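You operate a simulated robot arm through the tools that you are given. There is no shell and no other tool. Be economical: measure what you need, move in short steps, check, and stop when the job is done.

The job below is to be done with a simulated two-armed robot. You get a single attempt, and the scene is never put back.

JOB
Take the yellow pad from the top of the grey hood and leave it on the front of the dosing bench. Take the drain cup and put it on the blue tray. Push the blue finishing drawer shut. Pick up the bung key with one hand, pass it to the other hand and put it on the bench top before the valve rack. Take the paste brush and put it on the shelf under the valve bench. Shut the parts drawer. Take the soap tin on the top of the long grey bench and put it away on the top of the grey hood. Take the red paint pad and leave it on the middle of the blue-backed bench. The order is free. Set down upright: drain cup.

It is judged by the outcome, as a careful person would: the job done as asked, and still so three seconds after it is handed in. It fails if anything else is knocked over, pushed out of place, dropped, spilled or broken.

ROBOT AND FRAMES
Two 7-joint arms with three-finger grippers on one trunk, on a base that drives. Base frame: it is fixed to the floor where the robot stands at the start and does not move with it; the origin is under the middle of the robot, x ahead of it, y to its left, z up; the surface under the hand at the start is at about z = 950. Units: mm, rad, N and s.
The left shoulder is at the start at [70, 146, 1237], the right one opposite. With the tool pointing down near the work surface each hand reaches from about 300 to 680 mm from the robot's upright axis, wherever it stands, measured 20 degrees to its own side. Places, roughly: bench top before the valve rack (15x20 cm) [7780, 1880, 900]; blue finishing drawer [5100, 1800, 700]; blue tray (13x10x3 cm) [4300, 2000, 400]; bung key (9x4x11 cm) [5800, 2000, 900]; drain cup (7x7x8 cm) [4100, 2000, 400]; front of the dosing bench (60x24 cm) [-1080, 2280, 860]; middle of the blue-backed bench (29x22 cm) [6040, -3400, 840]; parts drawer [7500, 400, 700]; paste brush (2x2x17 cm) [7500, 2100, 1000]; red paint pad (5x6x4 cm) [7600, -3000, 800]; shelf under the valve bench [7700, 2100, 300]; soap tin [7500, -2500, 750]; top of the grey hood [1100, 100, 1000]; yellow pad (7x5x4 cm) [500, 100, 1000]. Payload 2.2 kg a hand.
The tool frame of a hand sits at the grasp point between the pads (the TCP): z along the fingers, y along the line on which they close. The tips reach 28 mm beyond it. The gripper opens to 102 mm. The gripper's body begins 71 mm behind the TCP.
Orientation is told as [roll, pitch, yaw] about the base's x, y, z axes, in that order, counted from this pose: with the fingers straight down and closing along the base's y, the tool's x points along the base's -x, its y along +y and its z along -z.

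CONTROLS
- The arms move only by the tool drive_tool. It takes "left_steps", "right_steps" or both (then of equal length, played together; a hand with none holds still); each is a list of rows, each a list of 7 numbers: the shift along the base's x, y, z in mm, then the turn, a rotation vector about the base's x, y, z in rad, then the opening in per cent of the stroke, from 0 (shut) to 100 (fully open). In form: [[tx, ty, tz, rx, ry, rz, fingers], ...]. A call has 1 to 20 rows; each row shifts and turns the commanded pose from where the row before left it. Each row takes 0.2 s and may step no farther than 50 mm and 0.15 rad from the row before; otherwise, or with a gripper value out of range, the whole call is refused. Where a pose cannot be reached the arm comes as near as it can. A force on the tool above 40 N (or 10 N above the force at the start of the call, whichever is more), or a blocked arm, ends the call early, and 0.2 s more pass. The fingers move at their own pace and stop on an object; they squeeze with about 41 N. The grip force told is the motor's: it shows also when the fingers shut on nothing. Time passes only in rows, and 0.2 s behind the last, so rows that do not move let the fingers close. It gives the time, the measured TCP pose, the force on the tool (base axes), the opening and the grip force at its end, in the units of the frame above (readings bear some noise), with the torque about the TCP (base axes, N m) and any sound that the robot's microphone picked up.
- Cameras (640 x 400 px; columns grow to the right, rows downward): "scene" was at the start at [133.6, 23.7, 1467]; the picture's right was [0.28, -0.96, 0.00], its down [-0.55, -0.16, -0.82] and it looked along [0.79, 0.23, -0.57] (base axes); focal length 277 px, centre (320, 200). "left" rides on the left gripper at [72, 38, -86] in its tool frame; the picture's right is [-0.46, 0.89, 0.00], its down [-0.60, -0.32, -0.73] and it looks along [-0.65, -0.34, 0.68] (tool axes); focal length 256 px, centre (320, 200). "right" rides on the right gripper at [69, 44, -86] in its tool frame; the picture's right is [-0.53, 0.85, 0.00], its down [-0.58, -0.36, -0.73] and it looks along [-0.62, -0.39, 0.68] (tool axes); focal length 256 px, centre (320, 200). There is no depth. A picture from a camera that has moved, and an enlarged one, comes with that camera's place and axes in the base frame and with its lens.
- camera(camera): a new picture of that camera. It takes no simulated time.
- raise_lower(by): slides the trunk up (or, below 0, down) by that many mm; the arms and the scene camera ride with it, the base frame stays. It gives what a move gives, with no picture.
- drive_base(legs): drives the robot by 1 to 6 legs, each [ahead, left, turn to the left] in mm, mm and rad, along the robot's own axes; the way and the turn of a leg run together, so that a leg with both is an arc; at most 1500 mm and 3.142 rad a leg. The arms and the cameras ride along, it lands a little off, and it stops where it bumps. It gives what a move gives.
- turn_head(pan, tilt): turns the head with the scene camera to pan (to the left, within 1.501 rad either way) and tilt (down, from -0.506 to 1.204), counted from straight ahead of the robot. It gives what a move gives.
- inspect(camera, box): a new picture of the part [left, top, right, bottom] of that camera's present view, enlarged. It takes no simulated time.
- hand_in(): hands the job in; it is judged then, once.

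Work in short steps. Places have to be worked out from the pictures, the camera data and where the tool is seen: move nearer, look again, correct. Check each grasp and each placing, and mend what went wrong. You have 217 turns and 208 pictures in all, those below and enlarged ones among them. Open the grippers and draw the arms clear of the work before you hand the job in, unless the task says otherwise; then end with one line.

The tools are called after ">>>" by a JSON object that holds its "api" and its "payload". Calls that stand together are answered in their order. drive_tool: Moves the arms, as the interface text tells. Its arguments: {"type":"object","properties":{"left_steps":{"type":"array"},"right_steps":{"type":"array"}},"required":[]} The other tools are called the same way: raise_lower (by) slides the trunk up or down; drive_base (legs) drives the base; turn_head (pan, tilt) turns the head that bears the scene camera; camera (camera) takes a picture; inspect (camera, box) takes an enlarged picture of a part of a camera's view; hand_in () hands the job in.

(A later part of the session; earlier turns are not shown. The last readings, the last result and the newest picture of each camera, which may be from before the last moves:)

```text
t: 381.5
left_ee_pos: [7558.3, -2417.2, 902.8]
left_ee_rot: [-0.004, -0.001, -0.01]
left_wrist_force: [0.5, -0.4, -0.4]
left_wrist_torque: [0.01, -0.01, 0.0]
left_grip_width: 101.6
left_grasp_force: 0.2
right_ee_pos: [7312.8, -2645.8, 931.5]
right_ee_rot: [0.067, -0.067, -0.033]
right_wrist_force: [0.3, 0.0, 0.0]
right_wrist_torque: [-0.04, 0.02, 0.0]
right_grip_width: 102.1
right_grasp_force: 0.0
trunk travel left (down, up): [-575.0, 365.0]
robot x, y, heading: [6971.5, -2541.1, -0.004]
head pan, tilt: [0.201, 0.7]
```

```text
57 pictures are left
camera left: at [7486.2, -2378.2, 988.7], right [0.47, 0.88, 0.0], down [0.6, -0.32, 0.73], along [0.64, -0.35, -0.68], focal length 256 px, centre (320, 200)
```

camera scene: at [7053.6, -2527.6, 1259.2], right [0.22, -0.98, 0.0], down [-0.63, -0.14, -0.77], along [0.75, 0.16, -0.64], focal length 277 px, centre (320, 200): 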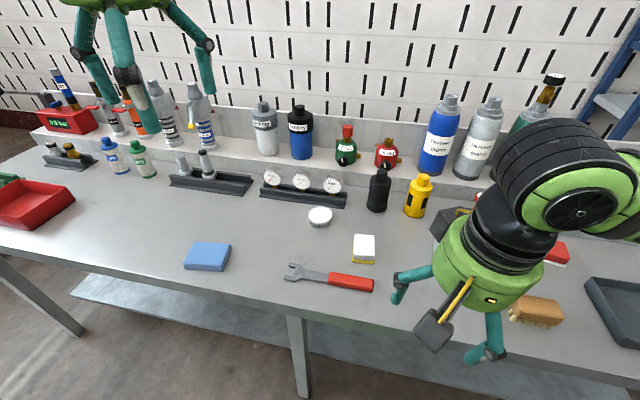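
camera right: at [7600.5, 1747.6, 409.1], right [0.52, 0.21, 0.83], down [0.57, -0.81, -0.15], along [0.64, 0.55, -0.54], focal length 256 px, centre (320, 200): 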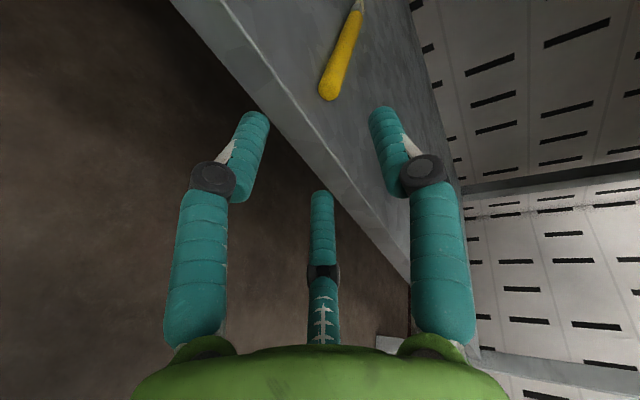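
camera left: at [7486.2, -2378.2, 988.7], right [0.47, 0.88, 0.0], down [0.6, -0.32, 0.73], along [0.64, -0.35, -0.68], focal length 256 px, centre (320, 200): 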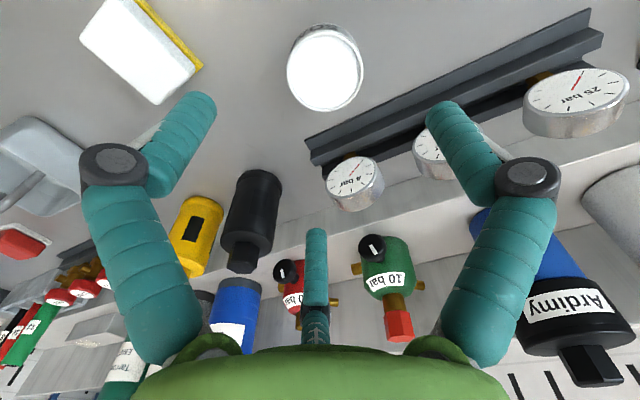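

Well centred. I lower over the tin to z≈782 and look.

>>> {"api": "drive_tool", "payload": {"left_steps": [[-2, 4, -40, 0, 0, 0, 100], [0, 0, -40, 0, 0, 0, 100], [0, 0, -38, 0, 0, 0, 100]]}}

>>> {"api": "camera", "payload": {"camera": "left"}}

>>> {"api": "inspect", "payload": {"camera": "scene", "box": [240, 120, 400, 260]}}

```text
t: 382.3
left_ee_pos: [7556.4, -2415.6, 785.8]
left_ee_rot: [-0.003, -0.003, -0.009]
left_wrist_force: [0.8, -1.1, -0.3]
left_wrist_torque: [-0.01, -0.01, 0.04]
left_grip_width: 101.8
left_grasp_force: 0.1
right_ee_pos: [7311.5, -2644.3, 931.6]
right_ee_rot: [0.067, -0.07, -0.033]
right_wrist_force: [0.2, -0.2, -1.4]
right_wrist_torque: [0.02, 0.0, -0.01]
right_grip_width: 102.2
right_grasp_force: 0.0
trunk travel left (down, up): [-575.0, 365.0]
robot x, y, heading: [6967.3, -2543.2, 0.004]
head pan, tilt: [0.201, 0.7]
```

```text
56 pictures are left
camera left: at [7483.9, -2376.1, 872.2], right [0.47, 0.88, 0.0], down [0.6, -0.32, 0.73], along [0.65, -0.35, -0.68], focal length 256 px, centre (320, 200)
```

left: 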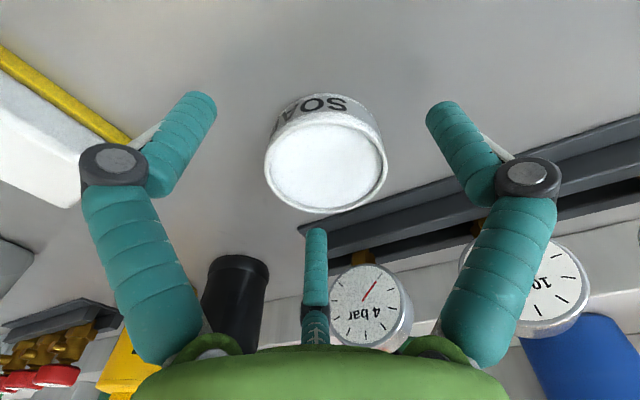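

```text
2.86 times, centred on (320, 190) of scene
camera zoom: at [7103.9, -2529.0, 1259.1], right [0.2, -0.98, 0.0], down [-0.63, -0.13, -0.76], along [0.75, 0.15, -0.64], focal length 790 px, centre (320, 229)
```

zoom: 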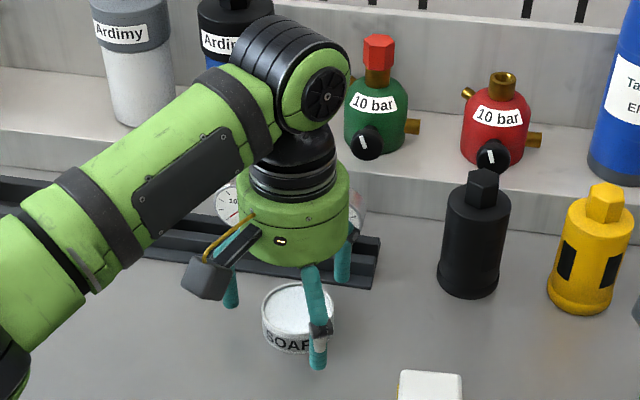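

The lid top is at about z=768. I lower 10 mm more, then close.

>>> {"api": "drive_tool", "payload": {"left_steps": [[3, 1, -5, 0, 0, 0, 100], [0, 0, -5, 0, 0, 0, 100], [0, 0, 0, 0, 0, 0, 75], [0, 0, 0, 0, 0, 0, 50], [0, 0, 0, 0, 0, 0, 40], [0, 0, 0, 0, 0, 0, 40]]}}

>>> {"api": "camera", "payload": {"camera": "left"}}

```text
t: 383.7
left_ee_pos: [7558.5, -2415.5, 777.2]
left_ee_rot: [-0.004, -0.003, -0.008]
left_wrist_force: [2.2, 0.4, 3.3]
left_wrist_torque: [0.14, -0.16, -0.06]
left_grip_width: 60.2
left_grasp_force: 40.3
right_ee_pos: [7311.1, -2644.7, 932.3]
right_ee_rot: [0.068, -0.071, -0.032]
right_wrist_force: [0.1, -0.4, -0.2]
right_wrist_torque: [0.0, 0.01, 0.0]
right_grip_width: 101.9
right_grasp_force: 0.1
trunk travel left (down, up): [-575.0, 365.0]
robot x, y, heading: [6969.5, -2544.5, -0.003]
head pan, tilt: [0.201, 0.7]
```

```text
54 pictures are left
camera left: at [7486.4, -2375.4, 863.4], right [0.47, 0.88, 0.0], down [0.6, -0.32, 0.73], along [0.65, -0.35, -0.68], focal length 256 px, centre (320, 200)
```

left: 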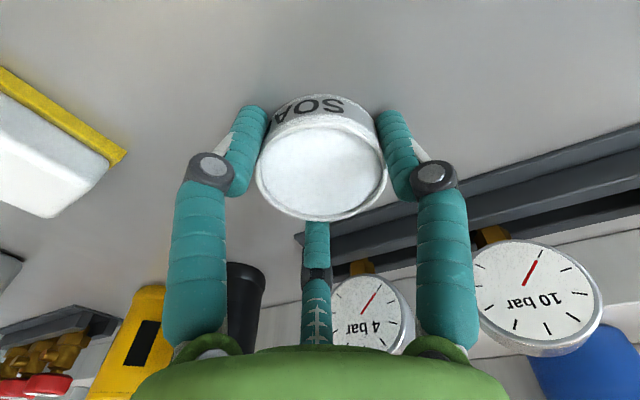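

Gripped firmly. I lift the tin and draw it back.

>>> {"api": "drive_tool", "payload": {"left_steps": [[0, 0, 15, 0, 0, 0, 40], [0, 0, 30, 0, 0, 0, 40], [0, 0, 40, 0, 0, 0, 40], [0, 0, 45, 0, 0, 0, 40], [0, 0, 45, 0, 0, 0, 40], [-35, 10, 25, 0, 0, 0, 40], [-40, 15, 20, 0, 0, 0, 40], [-40, 15, 20, 0, 0, 0, 40], [-40, 15, 20, 0, 0, 0, 40]]}}

>>> {"api": "drive_base", "payload": {"legs": [[0, -260, 0]]}}

>>> {"api": "turn_head", "payload": {"pan": -0.2, "tilt": 0.75}}

>>> {"api": "camera", "payload": {"camera": "scene"}}

```text
t: 385.7
left_ee_pos: [7399.7, -2358.4, 1034.6]
left_ee_rot: [-0.001, -0.001, -0.007]
left_wrist_force: [-1.0, 0.2, -2.1]
left_wrist_torque: [-0.02, 0.02, 0.0]
left_grip_width: 60.2
left_grasp_force: 40.5
right_ee_pos: [7310.4, -2643.6, 933.4]
right_ee_rot: [0.066, -0.071, -0.034]
right_wrist_force: [-0.8, -1.1, 0.7]
right_wrist_torque: [0.0, -0.01, -0.02]
right_grip_width: 101.8
right_grasp_force: 0.0
trunk travel left (down, up): [-575.0, 365.0]
robot x, y, heading: [6971.8, -2544.6, -0.003]
head pan, tilt: [0.201, 0.7]
```

```text
t: 387.6
left_ee_pos: [7401.3, -2612.9, 1033.7]
left_ee_rot: [-0.003, -0.002, 0.001]
left_wrist_force: [0.1, -0.3, -3.7]
left_wrist_torque: [-0.03, 0.03, -0.03]
left_grip_width: 60.0
left_grasp_force: 40.9
right_ee_pos: [7311.8, -2897.7, 933.7]
right_ee_rot: [0.065, -0.069, -0.026]
right_wrist_force: [-0.5, 0.2, 0.4]
right_wrist_torque: [0.02, 0.01, 0.0]
right_grip_width: 102.1
right_grasp_force: 0.0
trunk travel left (down, up): [-575.0, 365.0]
robot x, y, heading: [6967.8, -2803.2, 0.006]
head pan, tilt: [0.201, 0.7]
```

```text
t: 388.5
left_ee_pos: [7401.9, -2614.4, 1033.9]
left_ee_rot: [-0.004, -0.002, 0.0]
left_wrist_force: [0.7, 0.7, -3.2]
left_wrist_torque: [-0.02, 0.03, -0.02]
left_grip_width: 59.9
left_grasp_force: 41.2
right_ee_pos: [7313.0, -2899.3, 933.5]
right_ee_rot: [0.067, -0.068, -0.025]
right_wrist_force: [-0.2, 0.3, 0.7]
right_wrist_torque: [0.01, -0.01, -0.04]
right_grip_width: 102.3
right_grasp_force: 0.1
trunk travel left (down, up): [-575.0, 365.0]
robot x, y, heading: [6970.8, -2803.4, 0.007]
head pan, tilt: [-0.201, 0.75]
```

```text
53 pictures are left
camera scene: at [7102.8, -2817.9, 1254.9], right [-0.19, -0.98, 0.0], down [-0.67, 0.13, -0.73], along [0.72, -0.14, -0.68], focal length 277 px, centre (320, 200)
```

scene: 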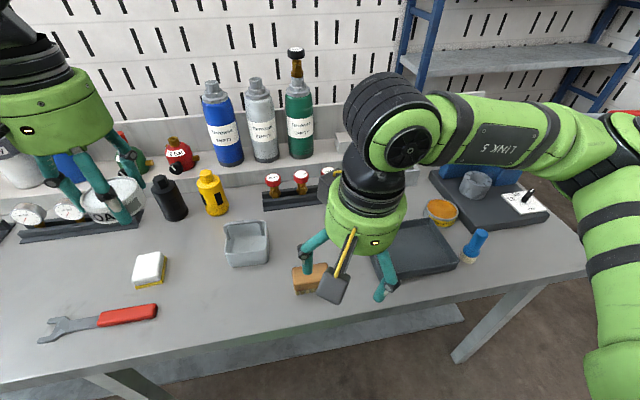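

I straighten the right hand and move it toward the pad, then look with its camera.

>>> {"api": "drive_tool", "payload": {"right_steps": [[40, -6, 0, -0.033, 0.035, 0.01, 100], [40, -6, 0, -0.033, 0.035, 0.01, 100], [40, -6, 0, 0, 0, 0, 100], [40, -6, 0, 0, 0, 0, 100], [35, -6, 0, 0, 0, 0, 100]]}}

>>> {"api": "camera", "payload": {"camera": "right"}}

```text
t: 389.7
left_ee_pos: [7402.6, -2613.3, 1033.3]
left_ee_rot: [-0.004, -0.001, 0.0]
left_wrist_force: [0.1, -0.1, -3.9]
left_wrist_torque: [-0.01, -0.01, 0.04]
left_grip_width: 59.9
left_grasp_force: 41.4
right_ee_pos: [7510.5, -2929.2, 932.8]
right_ee_rot: [-0.003, 0.002, -0.003]
right_wrist_force: [0.7, 1.4, -0.6]
right_wrist_torque: [-0.01, 0.02, -0.01]
right_grip_width: 102.0
right_grasp_force: 0.1
trunk travel left (down, up): [-575.0, 365.0]
robot x, y, heading: [6974.2, -2800.0, 0.01]
head pan, tilt: [-0.201, 0.75]
```

```text
52 pictures are left
camera right: at [7442.3, -2887.6, 1019.1], right [0.54, 0.84, 0.0], down [0.58, -0.36, 0.73], along [0.62, -0.39, -0.68], focal length 256 px, centre (320, 200)
```

right: 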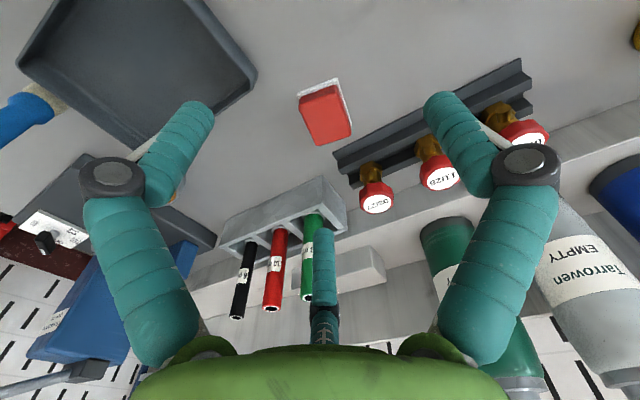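

The pad top is centred at about (7558,-2953), yaw ≈ -0.28. I align the hand to it and lower to z≈786.

>>> {"api": "drive_tool", "payload": {"right_steps": [[23, -15, -10, 0, 0, -0.14, 85], [23, -15, -10, 0, 0, -0.14, 85], [0, 0, -40, 0, 0, 0, 85], [0, 0, -40, 0, 0, 0, 85], [0, 0, -40, 0, 0, 0, 85]]}}

>>> {"api": "camera", "payload": {"camera": "right"}}

```text
t: 390.9
left_ee_pos: [7402.9, -2612.0, 1032.8]
left_ee_rot: [-0.002, -0.002, 0.001]
left_wrist_force: [-0.1, -0.2, -2.8]
left_wrist_torque: [0.01, 0.01, -0.02]
left_grip_width: 59.6
left_grasp_force: 41.2
right_ee_pos: [7554.3, -2962.7, 790.7]
right_ee_rot: [0.0, 0.0, -0.286]
right_wrist_force: [0.4, -0.8, 0.6]
right_wrist_torque: [0.04, -0.01, 0.0]
right_grip_width: 86.8
right_grasp_force: 0.0
trunk travel left (down, up): [-575.0, 365.0]
robot x, y, heading: [6967.6, -2799.1, 0.007]
head pan, tilt: [-0.201, 0.75]
```

```text
51 pictures are left
camera right: at [7499.8, -2902.4, 877.1], right [0.75, 0.66, 0.0], down [0.45, -0.51, 0.73], along [0.48, -0.55, -0.68], focal length 256 px, centre (320, 200)
```

right: 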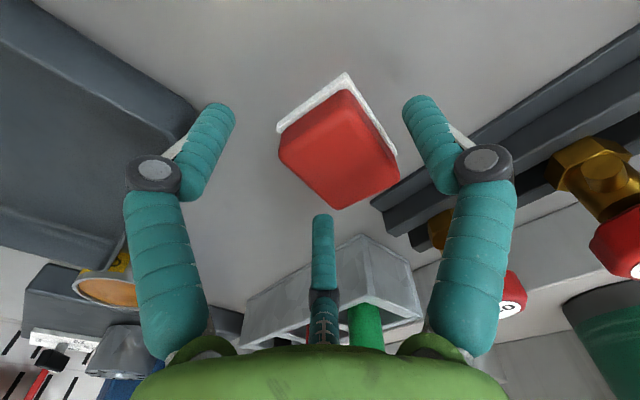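

Good alignment; small correction, lower 5 mm and close.

>>> {"api": "drive_tool", "payload": {"right_steps": [[0, 4, -5, 0, 0, 0.03, 80], [0, 0, 0, 0, 0, 0, 55], [0, 0, 0, 0, 0, 0, 35], [0, 0, 0, 0, 0, 0, 20], [0, 0, 0, 0, 0, 0, 20]]}}

>>> {"api": "camera", "payload": {"camera": "right"}}

```text
t: 392.1
left_ee_pos: [7401.8, -2613.3, 1033.5]
left_ee_rot: [-0.004, -0.001, 0.001]
left_wrist_force: [-0.6, 0.0, -3.1]
left_wrist_torque: [0.01, -0.02, 0.0]
left_grip_width: 59.6
left_grasp_force: 40.9
right_ee_pos: [7553.3, -2956.1, 787.5]
right_ee_rot: [0.0, 0.001, -0.255]
right_wrist_force: [0.1, 0.3, 1.3]
right_wrist_torque: [0.05, -0.06, 0.02]
right_grip_width: 53.3
right_grasp_force: 40.8
trunk travel left (down, up): [-575.0, 365.0]
robot x, y, heading: [6973.4, -2799.3, 0.005]
head pan, tilt: [-0.201, 0.75]
```

```text
50 pictures are left
camera right: at [7498.3, -2898.3, 873.1], right [0.73, 0.68, 0.0], down [0.47, -0.5, 0.73], along [0.5, -0.53, -0.68], focal length 256 px, centre (320, 200)
```

right: 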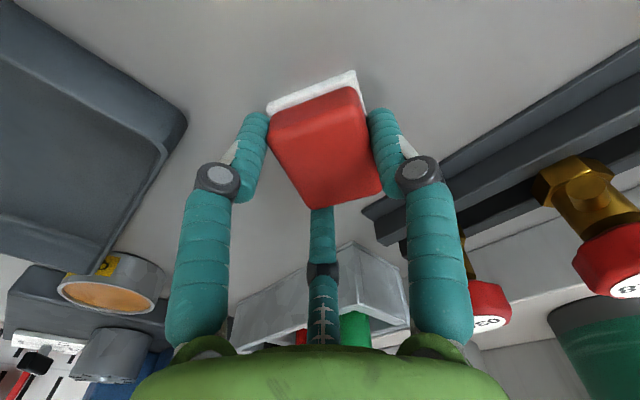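

Gripped. I lift and draw it back, then back the base off the bench.

>>> {"api": "drive_tool", "payload": {"right_steps": [[0, 0, 15, 0, 0, 0, 20], [0, 0, 30, 0, 0, 0, 20], [0, 0, 45, 0, 0, 0, 20], [0, 0, 45, 0, 0, 0, 20], [-30, 10, 35, 0, 0, 0, 20], [-40, 10, 20, 0, 0, 0, 20], [-40, 10, 0, 0, 0, 0, 20], [-40, 10, 0, 0, 0, 0, 20], [-40, 10, 0, 0, 0, 0, 20]]}}

>>> {"api": "drive_base", "payload": {"legs": [[-250, 0, 0]]}}

>>> {"api": "turn_head", "payload": {"pan": -1.4, "tilt": 0.4}}

>>> {"api": "camera", "payload": {"camera": "scene"}}

>>> {"api": "camera", "payload": {"camera": "right"}}

```text
t: 394.1
left_ee_pos: [7400.3, -2612.8, 1034.1]
left_ee_rot: [-0.004, -0.002, 0.0]
left_wrist_force: [-0.1, 0.6, -2.9]
left_wrist_torque: [0.03, 0.01, -0.04]
left_grip_width: 59.2
left_grasp_force: 41.4
right_ee_pos: [7365.2, -2903.7, 976.2]
right_ee_rot: [-0.001, -0.002, -0.256]
right_wrist_force: [-1.6, 0.1, 0.2]
right_wrist_torque: [0.0, 0.0, 0.0]
right_grip_width: 52.6
right_grasp_force: 40.8
trunk travel left (down, up): [-575.0, 365.0]
robot x, y, heading: [6970.8, -2795.3, 0.006]
head pan, tilt: [-0.201, 0.75]
```

```text
t: 395.9
left_ee_pos: [7149.6, -2616.3, 1034.5]
left_ee_rot: [-0.002, -0.001, -0.002]
left_wrist_force: [-0.5, -0.4, -2.9]
left_wrist_torque: [-0.01, 0.0, 0.03]
left_grip_width: 59.4
left_grasp_force: 41.3
right_ee_pos: [7113.6, -2906.9, 976.1]
right_ee_rot: [-0.003, 0.0, -0.257]
right_wrist_force: [0.3, -0.1, -0.4]
right_wrist_torque: [0.01, 0.02, 0.03]
right_grip_width: 52.2
right_grasp_force: 41.2
trunk travel left (down, up): [-575.0, 365.0]
robot x, y, heading: [6718.1, -2802.8, 0.001]
head pan, tilt: [-0.201, 0.75]
```

```text
t: 397.3
left_ee_pos: [7148.9, -2616.2, 1034.1]
left_ee_rot: [-0.001, -0.002, -0.002]
left_wrist_force: [-0.3, -0.3, -3.2]
left_wrist_torque: [0.01, -0.03, -0.04]
left_grip_width: 59.5
left_grasp_force: 41.0
right_ee_pos: [7112.5, -2905.8, 976.9]
right_ee_rot: [-0.001, 0.002, -0.258]
right_wrist_force: [-0.2, 0.2, -0.1]
right_wrist_torque: [-0.01, 0.01, 0.0]
right_grip_width: 52.1
right_grasp_force: 41.1
trunk travel left (down, up): [-575.0, 365.0]
robot x, y, heading: [6719.2, -2804.1, 0.007]
head pan, tilt: [-1.4, 0.4]
```

```text
49 pictures are left
camera scene: at [6785.0, -2895.2, 1286.0], right [-0.98, -0.18, 0.0], down [-0.07, 0.38, -0.92], along [0.16, -0.91, -0.39], focal length 277 px, centre (320, 200)
```

scene: 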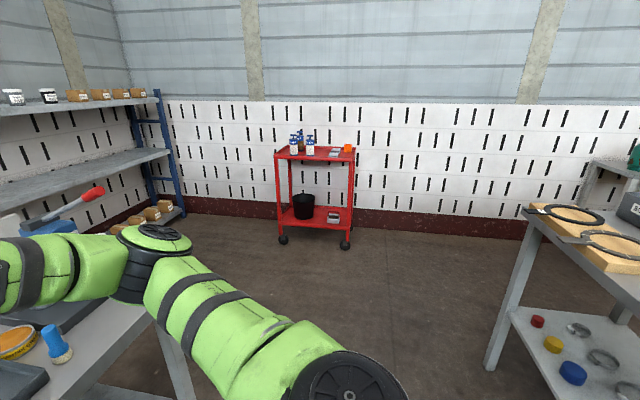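

```text
48 pictures are left
camera right: at [7057.3, -2848.6, 1062.3], right [0.73, 0.68, 0.0], down [0.47, -0.5, 0.73], along [0.5, -0.54, -0.68], focal length 256 px, centre (320, 200)
```

right: 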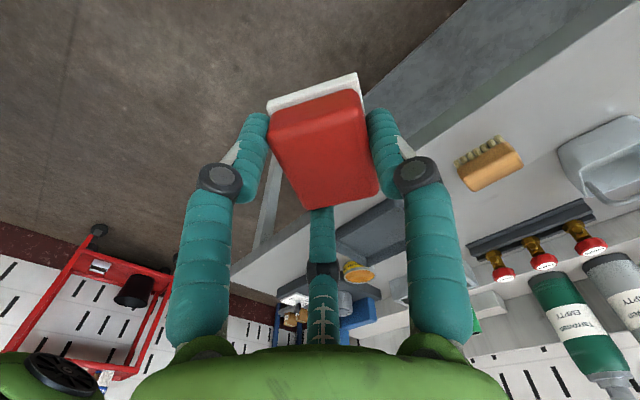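

The bench with the rings lies to the west-south-west. I turn to face west and move south in front of it.

>>> {"api": "drive_base", "payload": {"legs": [[0, 0, 3.135], [0, 560, 0]]}}

>>> {"api": "turn_head", "payload": {"pan": 0, "tilt": 0.6}}

>>> {"api": "camera", "payload": {"camera": "scene"}}

```text
t: 407.8
left_ee_pos: [6241.6, -3524.5, 1033.1]
left_ee_rot: [-0.002, -0.002, 3.068]
left_wrist_force: [-0.4, -0.7, -2.9]
left_wrist_torque: [0.01, -0.02, 0.0]
left_grip_width: 59.5
left_grasp_force: 41.0
right_ee_pos: [6298.7, -3238.5, 976.7]
right_ee_rot: [-0.003, 0.0, 2.816]
right_wrist_force: [0.7, -0.3, -0.3]
right_wrist_torque: [0.02, 0.02, 0.01]
right_grip_width: 51.1
right_grasp_force: 41.2
trunk travel left (down, up): [-575.0, 365.0]
robot x, y, heading: [6685.4, -3370.3, 3.08]
head pan, tilt: [-1.4, 0.4]
```

```text
t: 409.3
left_ee_pos: [6240.8, -3526.1, 1033.0]
left_ee_rot: [-0.001, -0.003, 3.068]
left_wrist_force: [0.6, 0.5, -2.6]
left_wrist_torque: [-0.01, -0.01, 0.0]
left_grip_width: 59.4
left_grasp_force: 41.1
right_ee_pos: [6299.0, -3238.1, 977.1]
right_ee_rot: [-0.001, -0.001, 2.815]
right_wrist_force: [0.3, 0.1, -0.1]
right_wrist_torque: [0.0, 0.02, -0.04]
right_grip_width: 50.9
right_grasp_force: 41.0
trunk travel left (down, up): [-575.0, 365.0]
robot x, y, heading: [6683.1, -3369.5, 3.075]
head pan, tilt: [0.0, 0.6]
```

```text
47 pictures are left
camera scene: at [6544.4, -3361.5, 1267.7], right [0.07, 1.0, 0.0], down [0.56, -0.04, -0.82], along [-0.82, 0.05, -0.57], focal length 277 px, centre (320, 200)
```

scene: 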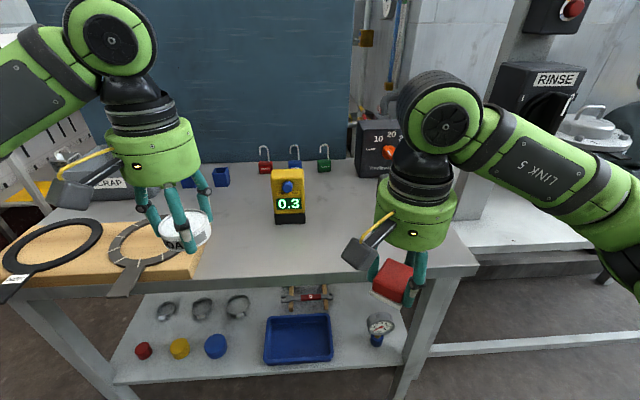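

This is the blue-backed bench; I choose the free spot at about (6090,-3330), right-front of the gauge in the middle area. I move up a bit and bring the pad over it.

>>> {"api": "drive_base", "payload": {"legs": [[80, 0, 0.065]]}}

>>> {"api": "drive_tool", "payload": {"right_steps": [[-26, -15, 0, 0, 0, 0.05, 20], [-26, -15, 0, 0, 0, 0.05, 20], [-26, -15, 0, 0, 0, 0.05, 20], [-26, -15, 0, 0, 0, 0.05, 20]]}}

>>> {"api": "camera", "payload": {"camera": "scene"}}

```text
t: 410.3
left_ee_pos: [6174.1, -3551.4, 1034.0]
left_ee_rot: [-0.002, -0.002, 3.135]
left_wrist_force: [0.3, -0.2, -2.9]
left_wrist_torque: [0.04, 0.02, 0.01]
left_grip_width: 59.2
left_grasp_force: 41.1
right_ee_pos: [6212.2, -3261.5, 976.2]
right_ee_rot: [0.0, -0.001, 2.882]
right_wrist_force: [-0.7, -0.4, -0.7]
right_wrist_torque: [0.0, -0.01, -0.01]
right_grip_width: 50.8
right_grasp_force: 41.0
trunk travel left (down, up): [-575.0, 365.0]
robot x, y, heading: [6603.4, -3366.9, -3.138]
head pan, tilt: [0.0, 0.6]
```

```text
t: 411.3
left_ee_pos: [6172.1, -3552.8, 1032.8]
left_ee_rot: [-0.004, 0.0, 3.134]
left_wrist_force: [0.5, -0.4, -2.4]
left_wrist_torque: [0.02, -0.01, 0.01]
left_grip_width: 59.3
left_grasp_force: 40.6
right_ee_pos: [6107.3, -3320.6, 976.8]
right_ee_rot: [-0.001, 0.001, 3.082]
right_wrist_force: [0.3, 0.1, 0.3]
right_wrist_torque: [0.02, -0.02, 0.02]
right_grip_width: 50.7
right_grasp_force: 40.9
trunk travel left (down, up): [-575.0, 365.0]
robot x, y, heading: [6606.1, -3368.6, -3.139]
head pan, tilt: [0.0, 0.6]
```

```text
46 pictures are left
camera scene: at [6464.1, -3369.3, 1267.6], right [0.0, 1.0, 0.0], down [0.57, 0.0, -0.82], along [-0.82, 0.0, -0.57], focal length 277 px, centre (320, 200)
```

scene: 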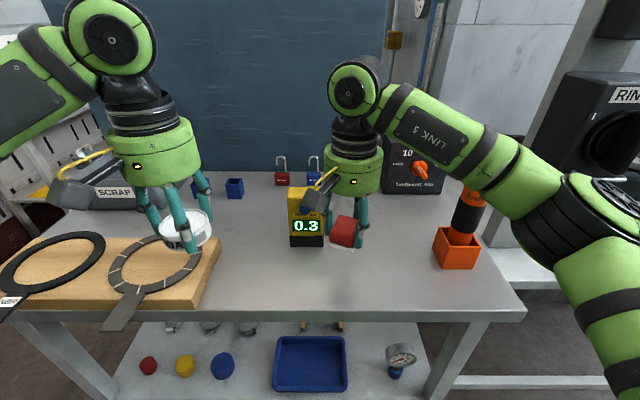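

The gauge is close on the left, so I shift the pad 25 mm to the right, and lower toward the bench.

>>> {"api": "drive_tool", "payload": {"right_steps": [[-5, 25, -20, 0, 0, 0, 20], [0, 0, -25, 0, 0, 0, 20], [0, 0, -20, 0, 0, 0, 20]]}}

>>> {"api": "drive_tool", "payload": {"right_steps": [[0, 0, -7, 0, 0, 0, 20], [0, 0, -6, 0, 0, 0, 20]]}}

>>> {"api": "inspect", "payload": {"camera": "scene", "box": [250, 140, 450, 300]}}

```text
t: 412.1
left_ee_pos: [6172.9, -3552.4, 1033.2]
left_ee_rot: [-0.002, -0.002, 3.135]
left_wrist_force: [-0.3, 0.5, -2.6]
left_wrist_torque: [0.01, 0.02, 0.02]
left_grip_width: 59.3
left_grasp_force: 40.4
right_ee_pos: [6104.6, -3294.7, 909.7]
right_ee_rot: [-0.001, 0.0, 3.083]
right_wrist_force: [0.6, -0.4, -0.7]
right_wrist_torque: [0.0, 0.02, 0.01]
right_grip_width: 50.5
right_grasp_force: 41.5
trunk travel left (down, up): [-575.0, 365.0]
robot x, y, heading: [6603.9, -3366.1, -3.144]
head pan, tilt: [0.0, 0.6]
```

```text
t: 412.7
left_ee_pos: [6173.1, -3552.3, 1033.6]
left_ee_rot: [-0.002, 0.0, 3.135]
left_wrist_force: [0.2, -1.0, -3.2]
left_wrist_torque: [0.0, -0.01, -0.01]
left_grip_width: 59.3
left_grasp_force: 41.1
right_ee_pos: [6103.0, -3295.2, 898.3]
right_ee_rot: [-0.001, -0.001, 3.082]
right_wrist_force: [0.1, -0.7, -0.5]
right_wrist_torque: [0.0, -0.02, 0.02]
right_grip_width: 50.6
right_grasp_force: 41.2
trunk travel left (down, up): [-575.0, 365.0]
robot x, y, heading: [6604.3, -3365.9, -3.142]
head pan, tilt: [0.0, 0.6]
```

```text
2.50 times, centred on (350, 220) of scene
camera zoom: at [6464.6, -3368.0, 1267.7], right [0.0, 1.0, 0.0], down [0.57, 0.0, -0.82], along [-0.82, 0.0, -0.57], focal length 692 px, centre (245, 150)
```

zoom: 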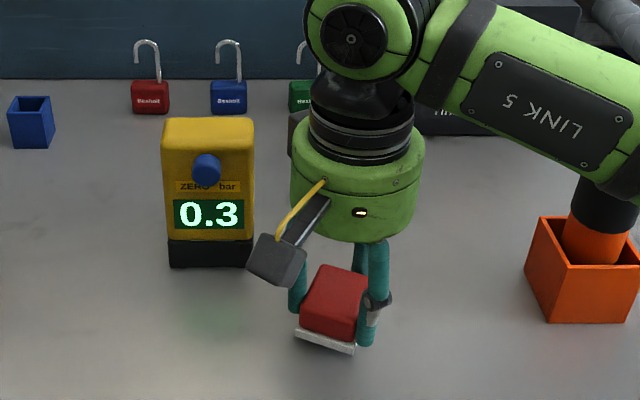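

>>> {"api": "drive_tool", "payload": {"right_steps": [[0, 0, -5, 0, 0, 0, 20], [0, 0, -4, 0, 0, 0, 20]]}}

>>> {"api": "drive_tool", "payload": {"right_steps": [[0, 0, -3, 0, 0, 0, 20], [0, 0, -3, 0, 0, 0, 20]]}}

>>> {"api": "drive_tool", "payload": {"right_steps": [[0, 0, -3, 0, 0, 0, 20], [0, 0, -2, 0, 0, 0, 20]]}}

```text
t: 413.3
left_ee_pos: [6173.7, -3552.0, 1033.5]
left_ee_rot: [-0.002, 0.0, 3.134]
left_wrist_force: [-0.5, 0.6, -2.6]
left_wrist_torque: [0.02, 0.0, 0.01]
left_grip_width: 59.4
left_grasp_force: 41.4
right_ee_pos: [6103.0, -3296.2, 889.7]
right_ee_rot: [-0.002, 0.001, 3.084]
right_wrist_force: [-1.1, -0.9, 0.4]
right_wrist_torque: [-0.02, -0.01, -0.01]
right_grip_width: 50.5
right_grasp_force: 41.2
trunk travel left (down, up): [-575.0, 365.0]
robot x, y, heading: [6607.6, -3366.9, -3.141]
head pan, tilt: [0.0, 0.6]
```

```text
t: 413.9
left_ee_pos: [6175.3, -3551.3, 1034.4]
left_ee_rot: [-0.001, -0.005, 3.135]
left_wrist_force: [1.1, 0.9, -1.7]
left_wrist_torque: [0.03, 0.02, -0.01]
left_grip_width: 59.7
left_grasp_force: 40.8
right_ee_pos: [6102.9, -3295.8, 887.2]
right_ee_rot: [0.001, -0.008, 3.082]
right_wrist_force: [-4.7, 1.5, 18.2]
right_wrist_torque: [0.06, -0.18, 0.05]
right_grip_width: 50.7
right_grasp_force: 41.2
trunk travel left (down, up): [-575.0, 365.0]
robot x, y, heading: [6604.6, -3367.6, -3.141]
head pan, tilt: [0.0, 0.6]
```

```text
t: 414.5
left_ee_pos: [6174.5, -3552.9, 1033.4]
left_ee_rot: [-0.003, -0.001, 3.135]
left_wrist_force: [-0.2, -1.0, -3.2]
left_wrist_torque: [0.01, -0.04, -0.01]
left_grip_width: 59.3
left_grasp_force: 41.1
right_ee_pos: [6102.3, -3297.6, 887.1]
right_ee_rot: [0.007, -0.011, 3.08]
right_wrist_force: [4.5, 1.9, 13.9]
right_wrist_torque: [-0.04, -0.57, 0.12]
right_grip_width: 50.6
right_grasp_force: 41.0
trunk travel left (down, up): [-575.0, 365.0]
robot x, y, heading: [6605.7, -3368.0, -3.145]
head pan, tilt: [0.0, 0.6]
stopped in row 2 (right hand): the force on the tool passed its limit at 41 N (the readings are from after the stop); the commanded pose is now the measured one
```

Contact. I relieve and open, then lift away.

>>> {"api": "drive_tool", "payload": {"right_steps": [[0, 0, 2, 0, 0, 0, 20], [0, 0, 0, 0, 0, 0, 60], [0, 0, 0, 0, 0, 0, 75], [0, 0, 0, 0, 0, 0, 75], [0, 0, 20, 0, 0, 0, 75], [0, 0, 40, 0, 0, 0, 75], [0, 0, 45, 0, 0, 0, 75], [20, 0, 40, 0, 0, 0, 75], [40, 0, 20, 0, 0, 0, 100], [45, 0, 0, 0, 0, 0, 100]]}}

>>> {"api": "camera", "payload": {"camera": "scene"}}

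```text
t: 416.7
left_ee_pos: [6174.0, -3551.4, 1033.8]
left_ee_rot: [-0.002, -0.002, 3.134]
left_wrist_force: [0.2, 0.6, -2.9]
left_wrist_torque: [-0.01, 0.03, 0.05]
left_grip_width: 59.4
left_grasp_force: 41.2
right_ee_pos: [6206.9, -3298.3, 1051.6]
right_ee_rot: [0.005, -0.009, 3.077]
right_wrist_force: [0.4, 0.4, -0.3]
right_wrist_torque: [-0.02, -0.02, 0.0]
right_grip_width: 102.2
right_grasp_force: 0.0
trunk travel left (down, up): [-575.0, 365.0]
robot x, y, heading: [6604.9, -3366.7, -3.139]
head pan, tilt: [0.0, 0.6]
```

```text
44 pictures are left
camera scene: at [6465.6, -3367.7, 1267.8], right [0.0, 1.0, 0.0], down [0.56, 0.0, -0.83], along [-0.83, 0.0, -0.56], focal length 277 px, centre (320, 200)
```

scene: 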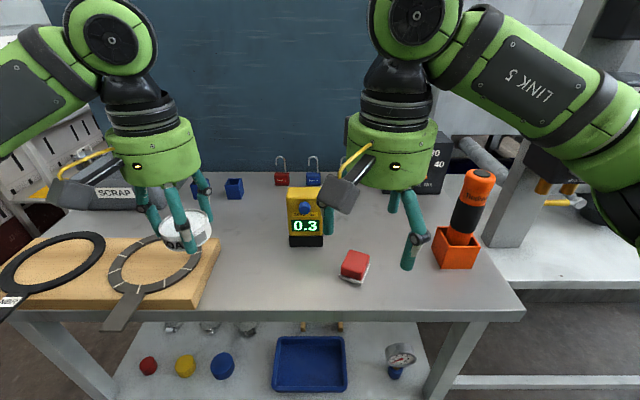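

The red pad lies flat on the blue-backed bench. Now I retrace my way with the soap tin: back, then north and east, in checked chunks.

>>> {"api": "drive_base", "payload": {"legs": [[-205, 0, 0], [0, -1337, 0], [0, -1375, 0]]}}

>>> {"api": "turn_head", "payload": {"pan": 0.0, "tilt": 0.35}}

>>> {"api": "camera", "payload": {"camera": "scene"}}

```text
t: 431.2
left_ee_pos: [6403.4, -815.9, 1034.0]
left_ee_rot: [-0.002, -0.002, 3.125]
left_wrist_force: [-0.2, -1.2, -2.8]
left_wrist_torque: [-0.01, -0.02, -0.04]
left_grip_width: 59.2
left_grasp_force: 40.8
right_ee_pos: [6437.3, -563.2, 1050.4]
right_ee_rot: [0.005, -0.011, 3.067]
right_wrist_force: [-0.3, 0.3, 0.1]
right_wrist_torque: [0.0, 0.01, 0.04]
right_grip_width: 102.1
right_grasp_force: 0.0
trunk travel left (down, up): [-575.0, 365.0]
robot x, y, heading: [6834.6, -635.0, 3.133]
head pan, tilt: [0.0, 0.6]
```

```text
t: 431.9
left_ee_pos: [6403.8, -815.9, 1033.3]
left_ee_rot: [-0.001, -0.002, 3.124]
left_wrist_force: [-0.1, 0.1, -3.5]
left_wrist_torque: [0.02, 0.03, 0.02]
left_grip_width: 59.2
left_grasp_force: 41.5
right_ee_pos: [6437.2, -563.2, 1051.7]
right_ee_rot: [0.005, -0.011, 3.068]
right_wrist_force: [-0.8, -0.4, -0.6]
right_wrist_torque: [-0.01, 0.01, 0.0]
right_grip_width: 101.9
right_grasp_force: 0.0
trunk travel left (down, up): [-575.0, 365.0]
robot x, y, heading: [6838.6, -638.6, 3.135]
head pan, tilt: [0.0, 0.351]
```

```text
43 pictures are left
camera scene: at [6691.4, -634.9, 1290.4], right [0.01, 1.0, 0.0], down [0.34, 0.0, -0.94], along [-0.94, 0.01, -0.34], focal length 277 px, centre (320, 200)
```

scene: 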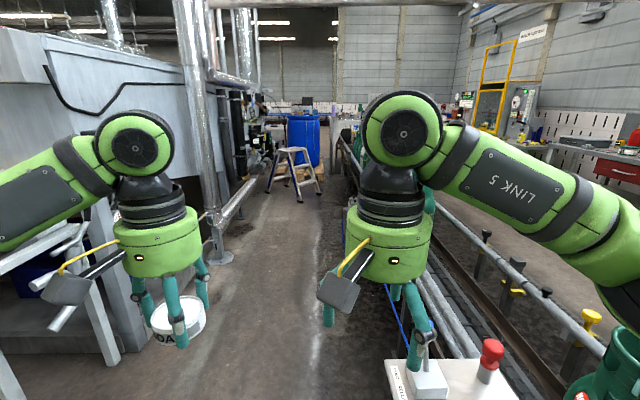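

The walkway west ends at a stool and the drums, so I keep to the known way: back east, then north past the parts table.

>>> {"api": "drive_base", "payload": {"legs": [[-1500, 0, 0.007], [0, -1450, 0], [0, -310, 0]]}}

>>> {"api": "drive_base", "payload": {"legs": [[1400, 0, 0], [1400, 0, 0]]}}

>>> {"api": "camera", "payload": {"camera": "scene"}}

```text
t: 447.8
left_ee_pos: [7860.4, 920.7, 1034.1]
left_ee_rot: [-0.002, -0.002, -3.118]
left_wrist_force: [-0.4, -0.7, -2.6]
left_wrist_torque: [-0.01, -0.02, 0.01]
left_grip_width: 59.2
left_grasp_force: 41.1
right_ee_pos: [7885.2, 1175.7, 1050.4]
right_ee_rot: [0.006, -0.012, 3.109]
right_wrist_force: [0.7, -0.5, -0.4]
right_wrist_torque: [0.0, 0.01, -0.03]
right_grip_width: 102.2
right_grasp_force: 0.1
trunk travel left (down, up): [-575.0, 365.0]
robot x, y, heading: [8286.5, 1118.9, -3.106]
head pan, tilt: [0.0, 0.351]
```

```text
t: 461.4
left_ee_pos: [5041.5, 951.2, 1032.9]
left_ee_rot: [-0.002, -0.002, 3.102]
left_wrist_force: [0.1, -0.4, -3.1]
left_wrist_torque: [0.02, -0.04, -0.01]
left_grip_width: 59.4
left_grasp_force: 41.0
right_ee_pos: [5082.6, 1203.6, 1051.2]
right_ee_rot: [0.005, -0.01, 3.045]
right_wrist_force: [0.8, 0.0, 0.3]
right_wrist_torque: [0.01, 0.01, -0.01]
right_grip_width: 102.0
right_grasp_force: 0.1
trunk travel left (down, up): [-575.0, 365.0]
robot x, y, heading: [5478.6, 1120.4, 3.109]
head pan, tilt: [0.0, 0.351]
```

```text
42 pictures are left
camera scene: at [5335.2, 1124.6, 1290.5], right [0.03, 1.0, 0.0], down [0.34, -0.01, -0.94], along [-0.94, 0.03, -0.34], focal length 277 px, centre (320, 200)
```

scene: 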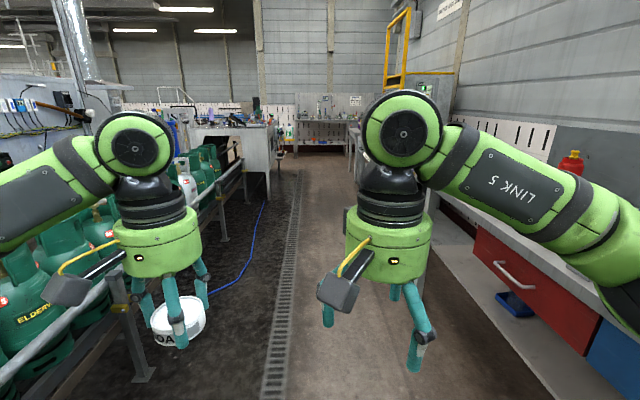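

Good. I continue west with a small heading correction.

>>> {"api": "drive_base", "payload": {"legs": [[1400, 0, 0.03], [1400, 0, 0], [1200, 0, 0]]}}

>>> {"api": "turn_head", "payload": {"pan": 1.2, "tilt": 0.5}}

>>> {"api": "camera", "payload": {"camera": "scene"}}

```text
t: 480.6
left_ee_pos: [1061.8, 955.5, 1034.6]
left_ee_rot: [-0.003, -0.001, 3.139]
left_wrist_force: [-0.5, 0.6, -2.5]
left_wrist_torque: [0.01, 0.01, -0.04]
left_grip_width: 59.3
left_grasp_force: 41.0
right_ee_pos: [1092.6, 1209.9, 1051.5]
right_ee_rot: [0.003, -0.01, 3.08]
right_wrist_force: [0.0, -0.5, 0.5]
right_wrist_torque: [-0.02, -0.01, 0.0]
right_grip_width: 102.0
right_grasp_force: 0.1
trunk travel left (down, up): [-575.0, 365.0]
robot x, y, heading: [1492.3, 1143.6, -3.138]
head pan, tilt: [0.0, 0.351]
```

```text
t: 482.0
left_ee_pos: [1060.9, 957.2, 1033.8]
left_ee_rot: [-0.004, -0.001, 3.138]
left_wrist_force: [0.1, 0.2, -3.3]
left_wrist_torque: [0.0, 0.0, -0.02]
left_grip_width: 59.4
left_grasp_force: 41.7
right_ee_pos: [1092.4, 1210.4, 1050.4]
right_ee_rot: [0.004, -0.009, 3.081]
right_wrist_force: [0.2, -0.7, -0.4]
right_wrist_torque: [0.03, -0.04, 0.01]
right_grip_width: 102.2
right_grasp_force: 0.1
trunk travel left (down, up): [-575.0, 365.0]
robot x, y, heading: [1492.3, 1143.0, -3.144]
head pan, tilt: [1.201, 0.499]
```

```text
41 pictures are left
camera scene: at [1408.1, 1056.5, 1276.8], right [-0.93, 0.36, 0.0], down [0.17, 0.45, -0.88], along [-0.32, -0.82, -0.48], focal length 277 px, centre (320, 200)
```

scene: 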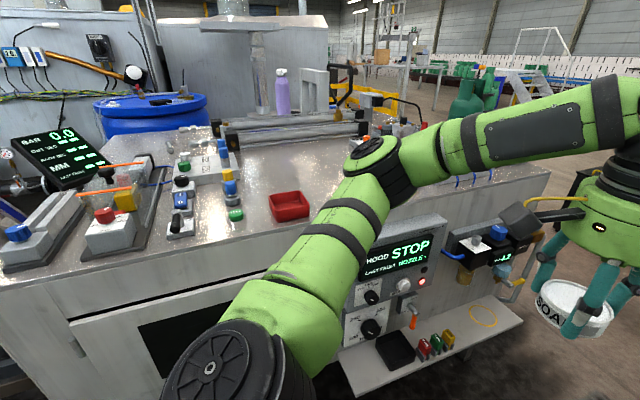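

The hood's long north side is reachable from here. I turn to face it, raise the trunk and look for a free spot.

>>> {"api": "drive_base", "payload": {"legs": [[0, 0, 1.568], [0, -480, 0]]}}

>>> {"api": "raise_lower", "payload": {"by": 200}}

>>> {"api": "turn_head", "payload": {"pan": 0.1, "tilt": 0.65}}

>>> {"api": "camera", "payload": {"camera": "scene"}}

```text
t: 488.7
left_ee_pos: [1198.2, 710.3, 1032.8]
left_ee_rot: [-0.002, 0.0, -1.567]
left_wrist_force: [0.3, 0.3, -2.3]
left_wrist_torque: [0.03, -0.01, 0.01]
left_grip_width: 59.5
left_grasp_force: 41.1
right_ee_pos: [944.4, 740.0, 1050.8]
right_ee_rot: [0.005, -0.011, -1.623]
right_wrist_force: [-0.4, 0.0, 0.3]
right_wrist_torque: [0.03, 0.0, 0.02]
right_grip_width: 102.1
right_grasp_force: 0.0
trunk travel left (down, up): [-575.0, 365.0]
robot x, y, heading: [1005.5, 1142.0, -1.561]
head pan, tilt: [1.201, 0.499]
```

```text
t: 490.8
left_ee_pos: [1198.2, 710.4, 1233.6]
left_ee_rot: [-0.002, -0.001, -1.568]
left_wrist_force: [-0.7, 0.0, -2.3]
left_wrist_torque: [0.04, 0.0, 0.0]
left_grip_width: 59.3
left_grasp_force: 41.0
right_ee_pos: [944.0, 739.2, 1251.1]
right_ee_rot: [0.006, -0.009, -1.624]
right_wrist_force: [-0.1, 0.3, -0.6]
right_wrist_torque: [-0.02, 0.0, 0.04]
right_grip_width: 101.7
right_grasp_force: 0.1
trunk travel left (down, up): [-775.0, 165.0]
robot x, y, heading: [1008.7, 1139.8, -1.554]
head pan, tilt: [1.201, 0.499]
```

```text
t: 492.2
left_ee_pos: [1197.2, 711.8, 1231.6]
left_ee_rot: [-0.002, 0.0, -1.567]
left_wrist_force: [-0.2, -0.7, -2.8]
left_wrist_torque: [0.0, -0.02, -0.02]
left_grip_width: 59.6
left_grasp_force: 40.7
right_ee_pos: [944.7, 738.8, 1250.9]
right_ee_rot: [0.005, -0.01, -1.623]
right_wrist_force: [0.7, -0.1, 0.0]
right_wrist_torque: [0.0, -0.01, -0.02]
right_grip_width: 102.0
right_grasp_force: 0.1
trunk travel left (down, up): [-775.0, 165.0]
robot x, y, heading: [1004.6, 1140.1, -1.563]
head pan, tilt: [0.099, 0.649]
```

```text
40 pictures are left
camera scene: at [1017.4, 1001.5, 1463.5], right [-0.99, -0.11, 0.0], down [-0.07, 0.6, -0.8], along [0.09, -0.79, -0.6], focal length 277 px, centre (320, 200)
```

scene: 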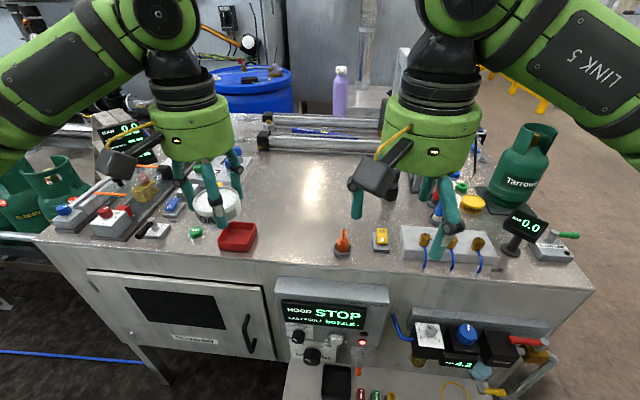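

There is a clear spot at about (1130,440) between the red tray and the orange item. I drive up and bring the tin above it.

>>> {"api": "drive_base", "payload": {"legs": [[150, 0, 0]]}}

>>> {"api": "drive_tool", "payload": {"left_steps": [[-16, -30, -30, 0, 0, 0, 40], [-16, -30, -30, 0, 0, 0, 40], [-16, -30, -30, 0, 0, 0, 40], [-16, -30, -30, 0, 0, 0, 40], [0, 0, -40, 0, 0, 0, 40], [0, 0, -40, 0, 0, 0, 40]]}}

>>> {"api": "camera", "payload": {"camera": "scene"}}

>>> {"api": "camera", "payload": {"camera": "left"}}

```text
t: 493.5
left_ee_pos: [1198.8, 562.6, 1234.5]
left_ee_rot: [-0.002, -0.002, -1.569]
left_wrist_force: [-0.6, -0.3, -3.4]
left_wrist_torque: [-0.04, 0.01, 0.0]
left_grip_width: 59.2
left_grasp_force: 41.2
right_ee_pos: [945.1, 592.8, 1252.0]
right_ee_rot: [0.005, -0.014, -1.622]
right_wrist_force: [0.7, 0.7, 0.4]
right_wrist_torque: [-0.04, 0.0, -0.02]
right_grip_width: 101.8
right_grasp_force: 0.1
trunk travel left (down, up): [-775.0, 165.0]
robot x, y, heading: [1007.6, 987.1, -1.558]
head pan, tilt: [0.099, 0.649]
```

```text
t: 494.9
left_ee_pos: [1136.5, 438.5, 1033.4]
left_ee_rot: [-0.004, -0.002, -1.567]
left_wrist_force: [0.4, -0.6, -2.6]
left_wrist_torque: [0.01, 0.0, 0.0]
left_grip_width: 59.4
left_grasp_force: 40.7
right_ee_pos: [946.9, 587.0, 1250.4]
right_ee_rot: [0.006, -0.011, -1.622]
right_wrist_force: [0.3, -1.2, -0.8]
right_wrist_torque: [-0.05, 0.01, -0.03]
right_grip_width: 101.8
right_grasp_force: 0.0
trunk travel left (down, up): [-775.0, 165.0]
robot x, y, heading: [1011.3, 992.1, -1.559]
head pan, tilt: [0.099, 0.649]
```

```text
39 pictures are left
camera scene: at [1019.3, 849.3, 1463.4], right [-0.99, -0.11, 0.0], down [-0.07, 0.6, -0.8], along [0.09, -0.79, -0.61], focal length 277 px, centre (320, 200)
```

scene: 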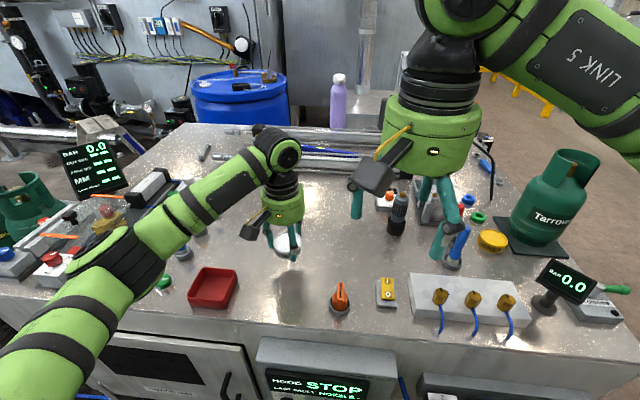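

```text
38 pictures are left
camera left: at [1174.1, 512.1, 1119.7], right [0.89, -0.46, 0.0], down [-0.31, -0.6, 0.73], along [-0.34, -0.65, -0.68], focal length 256 px, centre (320, 200)
```

left: 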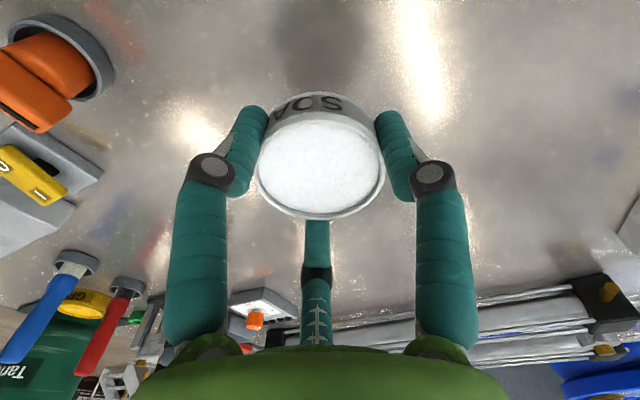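

The spot is clear. I lower the tin carefully.

>>> {"api": "drive_tool", "payload": {"left_steps": [[0, 0, -20, 0, 0, 0, 40], [0, 0, -15, 0, 0, 0, 40], [0, 0, -5, 0, 0, 0, 40]]}}

>>> {"api": "drive_tool", "payload": {"left_steps": [[0, 0, -4, 0, 0, 0, 40], [0, 0, -3, 0, 0, 0, 40]]}}

>>> {"api": "drive_tool", "payload": {"left_steps": [[0, 0, -3, 0, 0, 0, 40]]}}

```text
t: 495.7
left_ee_pos: [1135.7, 437.5, 992.8]
left_ee_rot: [-0.001, 0.0, -1.568]
left_wrist_force: [-0.6, 0.3, -2.9]
left_wrist_torque: [0.0, -0.03, 0.03]
left_grip_width: 59.1
left_grasp_force: 41.1
right_ee_pos: [944.4, 588.5, 1250.8]
right_ee_rot: [0.007, -0.01, -1.622]
right_wrist_force: [-0.9, -0.3, -0.9]
right_wrist_torque: [-0.02, 0.01, 0.0]
right_grip_width: 102.0
right_grasp_force: 0.0
trunk travel left (down, up): [-775.0, 165.0]
robot x, y, heading: [1007.6, 987.6, -1.561]
head pan, tilt: [0.099, 0.649]
```

```text
t: 496.3
left_ee_pos: [1135.8, 438.4, 986.6]
left_ee_rot: [-0.002, 0.0, -1.568]
left_wrist_force: [0.9, -0.1, -2.5]
left_wrist_torque: [-0.02, -0.02, 0.05]
left_grip_width: 59.4
left_grasp_force: 40.8
right_ee_pos: [945.5, 588.0, 1251.5]
right_ee_rot: [0.006, -0.012, -1.623]
right_wrist_force: [0.1, 0.8, -0.6]
right_wrist_torque: [0.01, 0.01, 0.0]
right_grip_width: 102.0
right_grasp_force: 0.0
trunk travel left (down, up): [-775.0, 165.0]
robot x, y, heading: [1012.5, 986.5, -1.56]
head pan, tilt: [0.099, 0.649]
```

```text
t: 496.7
left_ee_pos: [1134.2, 439.5, 983.7]
left_ee_rot: [-0.001, 0.001, -1.568]
left_wrist_force: [0.4, -0.2, -3.9]
left_wrist_torque: [0.01, -0.01, 0.01]
left_grip_width: 59.1
left_grasp_force: 41.2
right_ee_pos: [945.9, 588.3, 1251.3]
right_ee_rot: [0.006, -0.011, -1.624]
right_wrist_force: [0.2, -0.2, -0.7]
right_wrist_torque: [-0.01, 0.02, 0.03]
right_grip_width: 102.1
right_grasp_force: 0.1
trunk travel left (down, up): [-775.0, 165.0]
robot x, y, heading: [1010.0, 984.7, -1.561]
head pan, tilt: [0.099, 0.649]
```

>>> {"api": "drive_tool", "payload": {"left_steps": [[0, 0, -3, 0, 0, 0, 40]]}}

>>> {"api": "drive_tool", "payload": {"left_steps": [[0, 0, -2, 0, 0, 0, 40]]}}

```text
t: 497.1
left_ee_pos: [1135.4, 438.6, 979.8]
left_ee_rot: [-0.001, -0.003, -1.566]
left_wrist_force: [0.4, 0.3, -3.1]
left_wrist_torque: [0.01, 0.01, 0.0]
left_grip_width: 59.0
left_grasp_force: 41.0
right_ee_pos: [945.8, 588.5, 1251.9]
right_ee_rot: [0.006, -0.01, -1.625]
right_wrist_force: [0.2, 0.4, 0.7]
right_wrist_torque: [-0.01, -0.02, 0.02]
right_grip_width: 102.0
right_grasp_force: 0.0
trunk travel left (down, up): [-775.0, 165.0]
robot x, y, heading: [1011.5, 988.0, -1.559]
head pan, tilt: [0.099, 0.649]
```

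```text
t: 497.5
left_ee_pos: [1135.4, 439.1, 978.1]
left_ee_rot: [0.0, 0.0, -1.569]
left_wrist_force: [-0.2, 0.1, -2.1]
left_wrist_torque: [0.03, 0.0, -0.02]
left_grip_width: 59.1
left_grasp_force: 41.2
right_ee_pos: [945.5, 588.2, 1251.6]
right_ee_rot: [0.005, -0.01, -1.623]
right_wrist_force: [0.1, -1.0, -0.3]
right_wrist_torque: [0.0, -0.02, 0.01]
right_grip_width: 102.1
right_grasp_force: 0.1
trunk travel left (down, up): [-775.0, 165.0]
robot x, y, heading: [1009.7, 988.6, -1.563]
head pan, tilt: [0.099, 0.649]
```

>>> {"api": "drive_tool", "payload": {"left_steps": [[0, 0, -2, 0, 0, 0, 40]]}}

>>> {"api": "drive_tool", "payload": {"left_steps": [[0, 0, -2, 0, 0, 0, 40]]}}

>>> {"api": "drive_tool", "payload": {"left_steps": [[0, 0, -2, 0, 0, 0, 40]]}}

>>> {"api": "inspect", "payload": {"camera": "scene", "box": [220, 150, 360, 270]}}

```text
t: 497.9
left_ee_pos: [1134.9, 437.4, 978.8]
left_ee_rot: [-0.002, -0.005, -1.568]
left_wrist_force: [-1.1, -1.8, 5.7]
left_wrist_torque: [0.2, 0.01, 0.05]
left_grip_width: 59.0
left_grasp_force: 40.6
right_ee_pos: [944.2, 589.3, 1250.9]
right_ee_rot: [0.005, -0.011, -1.624]
right_wrist_force: [0.3, 0.0, 0.6]
right_wrist_torque: [0.0, 0.01, 0.0]
right_grip_width: 102.0
right_grasp_force: 0.1
trunk travel left (down, up): [-775.0, 165.0]
robot x, y, heading: [1012.2, 989.8, -1.564]
head pan, tilt: [0.099, 0.649]
```

```text
t: 498.3
left_ee_pos: [1135.4, 439.4, 979.4]
left_ee_rot: [-0.005, -0.009, -1.568]
left_wrist_force: [0.5, -3.7, 18.5]
left_wrist_torque: [0.54, -0.08, -0.06]
left_grip_width: 59.4
left_grasp_force: 40.8
right_ee_pos: [945.0, 590.0, 1253.5]
right_ee_rot: [0.005, -0.012, -1.624]
right_wrist_force: [0.1, 0.3, -0.5]
right_wrist_torque: [0.01, 0.02, 0.02]
right_grip_width: 101.9
right_grasp_force: 0.0
trunk travel left (down, up): [-775.0, 165.0]
robot x, y, heading: [1008.2, 987.3, -1.564]
head pan, tilt: [0.099, 0.649]
```

```text
t: 498.7
left_ee_pos: [1135.4, 439.3, 977.0]
left_ee_rot: [-0.002, -0.013, -1.567]
left_wrist_force: [1.2, -7.3, 28.1]
left_wrist_torque: [0.11, 0.07, 0.1]
left_grip_width: 59.3
left_grasp_force: 40.9
right_ee_pos: [945.3, 590.6, 1253.8]
right_ee_rot: [0.005, -0.013, -1.623]
right_wrist_force: [0.0, -0.6, -0.2]
right_wrist_torque: [0.01, 0.0, -0.02]
right_grip_width: 101.6
right_grasp_force: 0.2
trunk travel left (down, up): [-775.0, 165.0]
robot x, y, heading: [1006.5, 988.9, -1.557]
head pan, tilt: [0.099, 0.649]
```

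```text
3.33 times, centred on (290, 210) of scene
camera zoom: at [1017.8, 853.4, 1464.1], right [-0.99, -0.11, 0.0], down [-0.07, 0.6, -0.8], along [0.09, -0.79, -0.6], focal length 922 px, centre (420, 167)
```

zoom: 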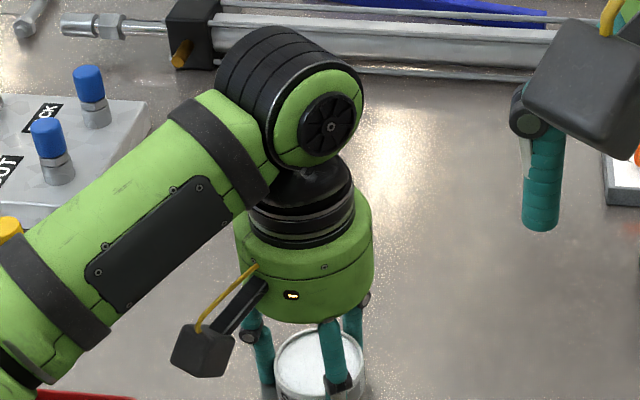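

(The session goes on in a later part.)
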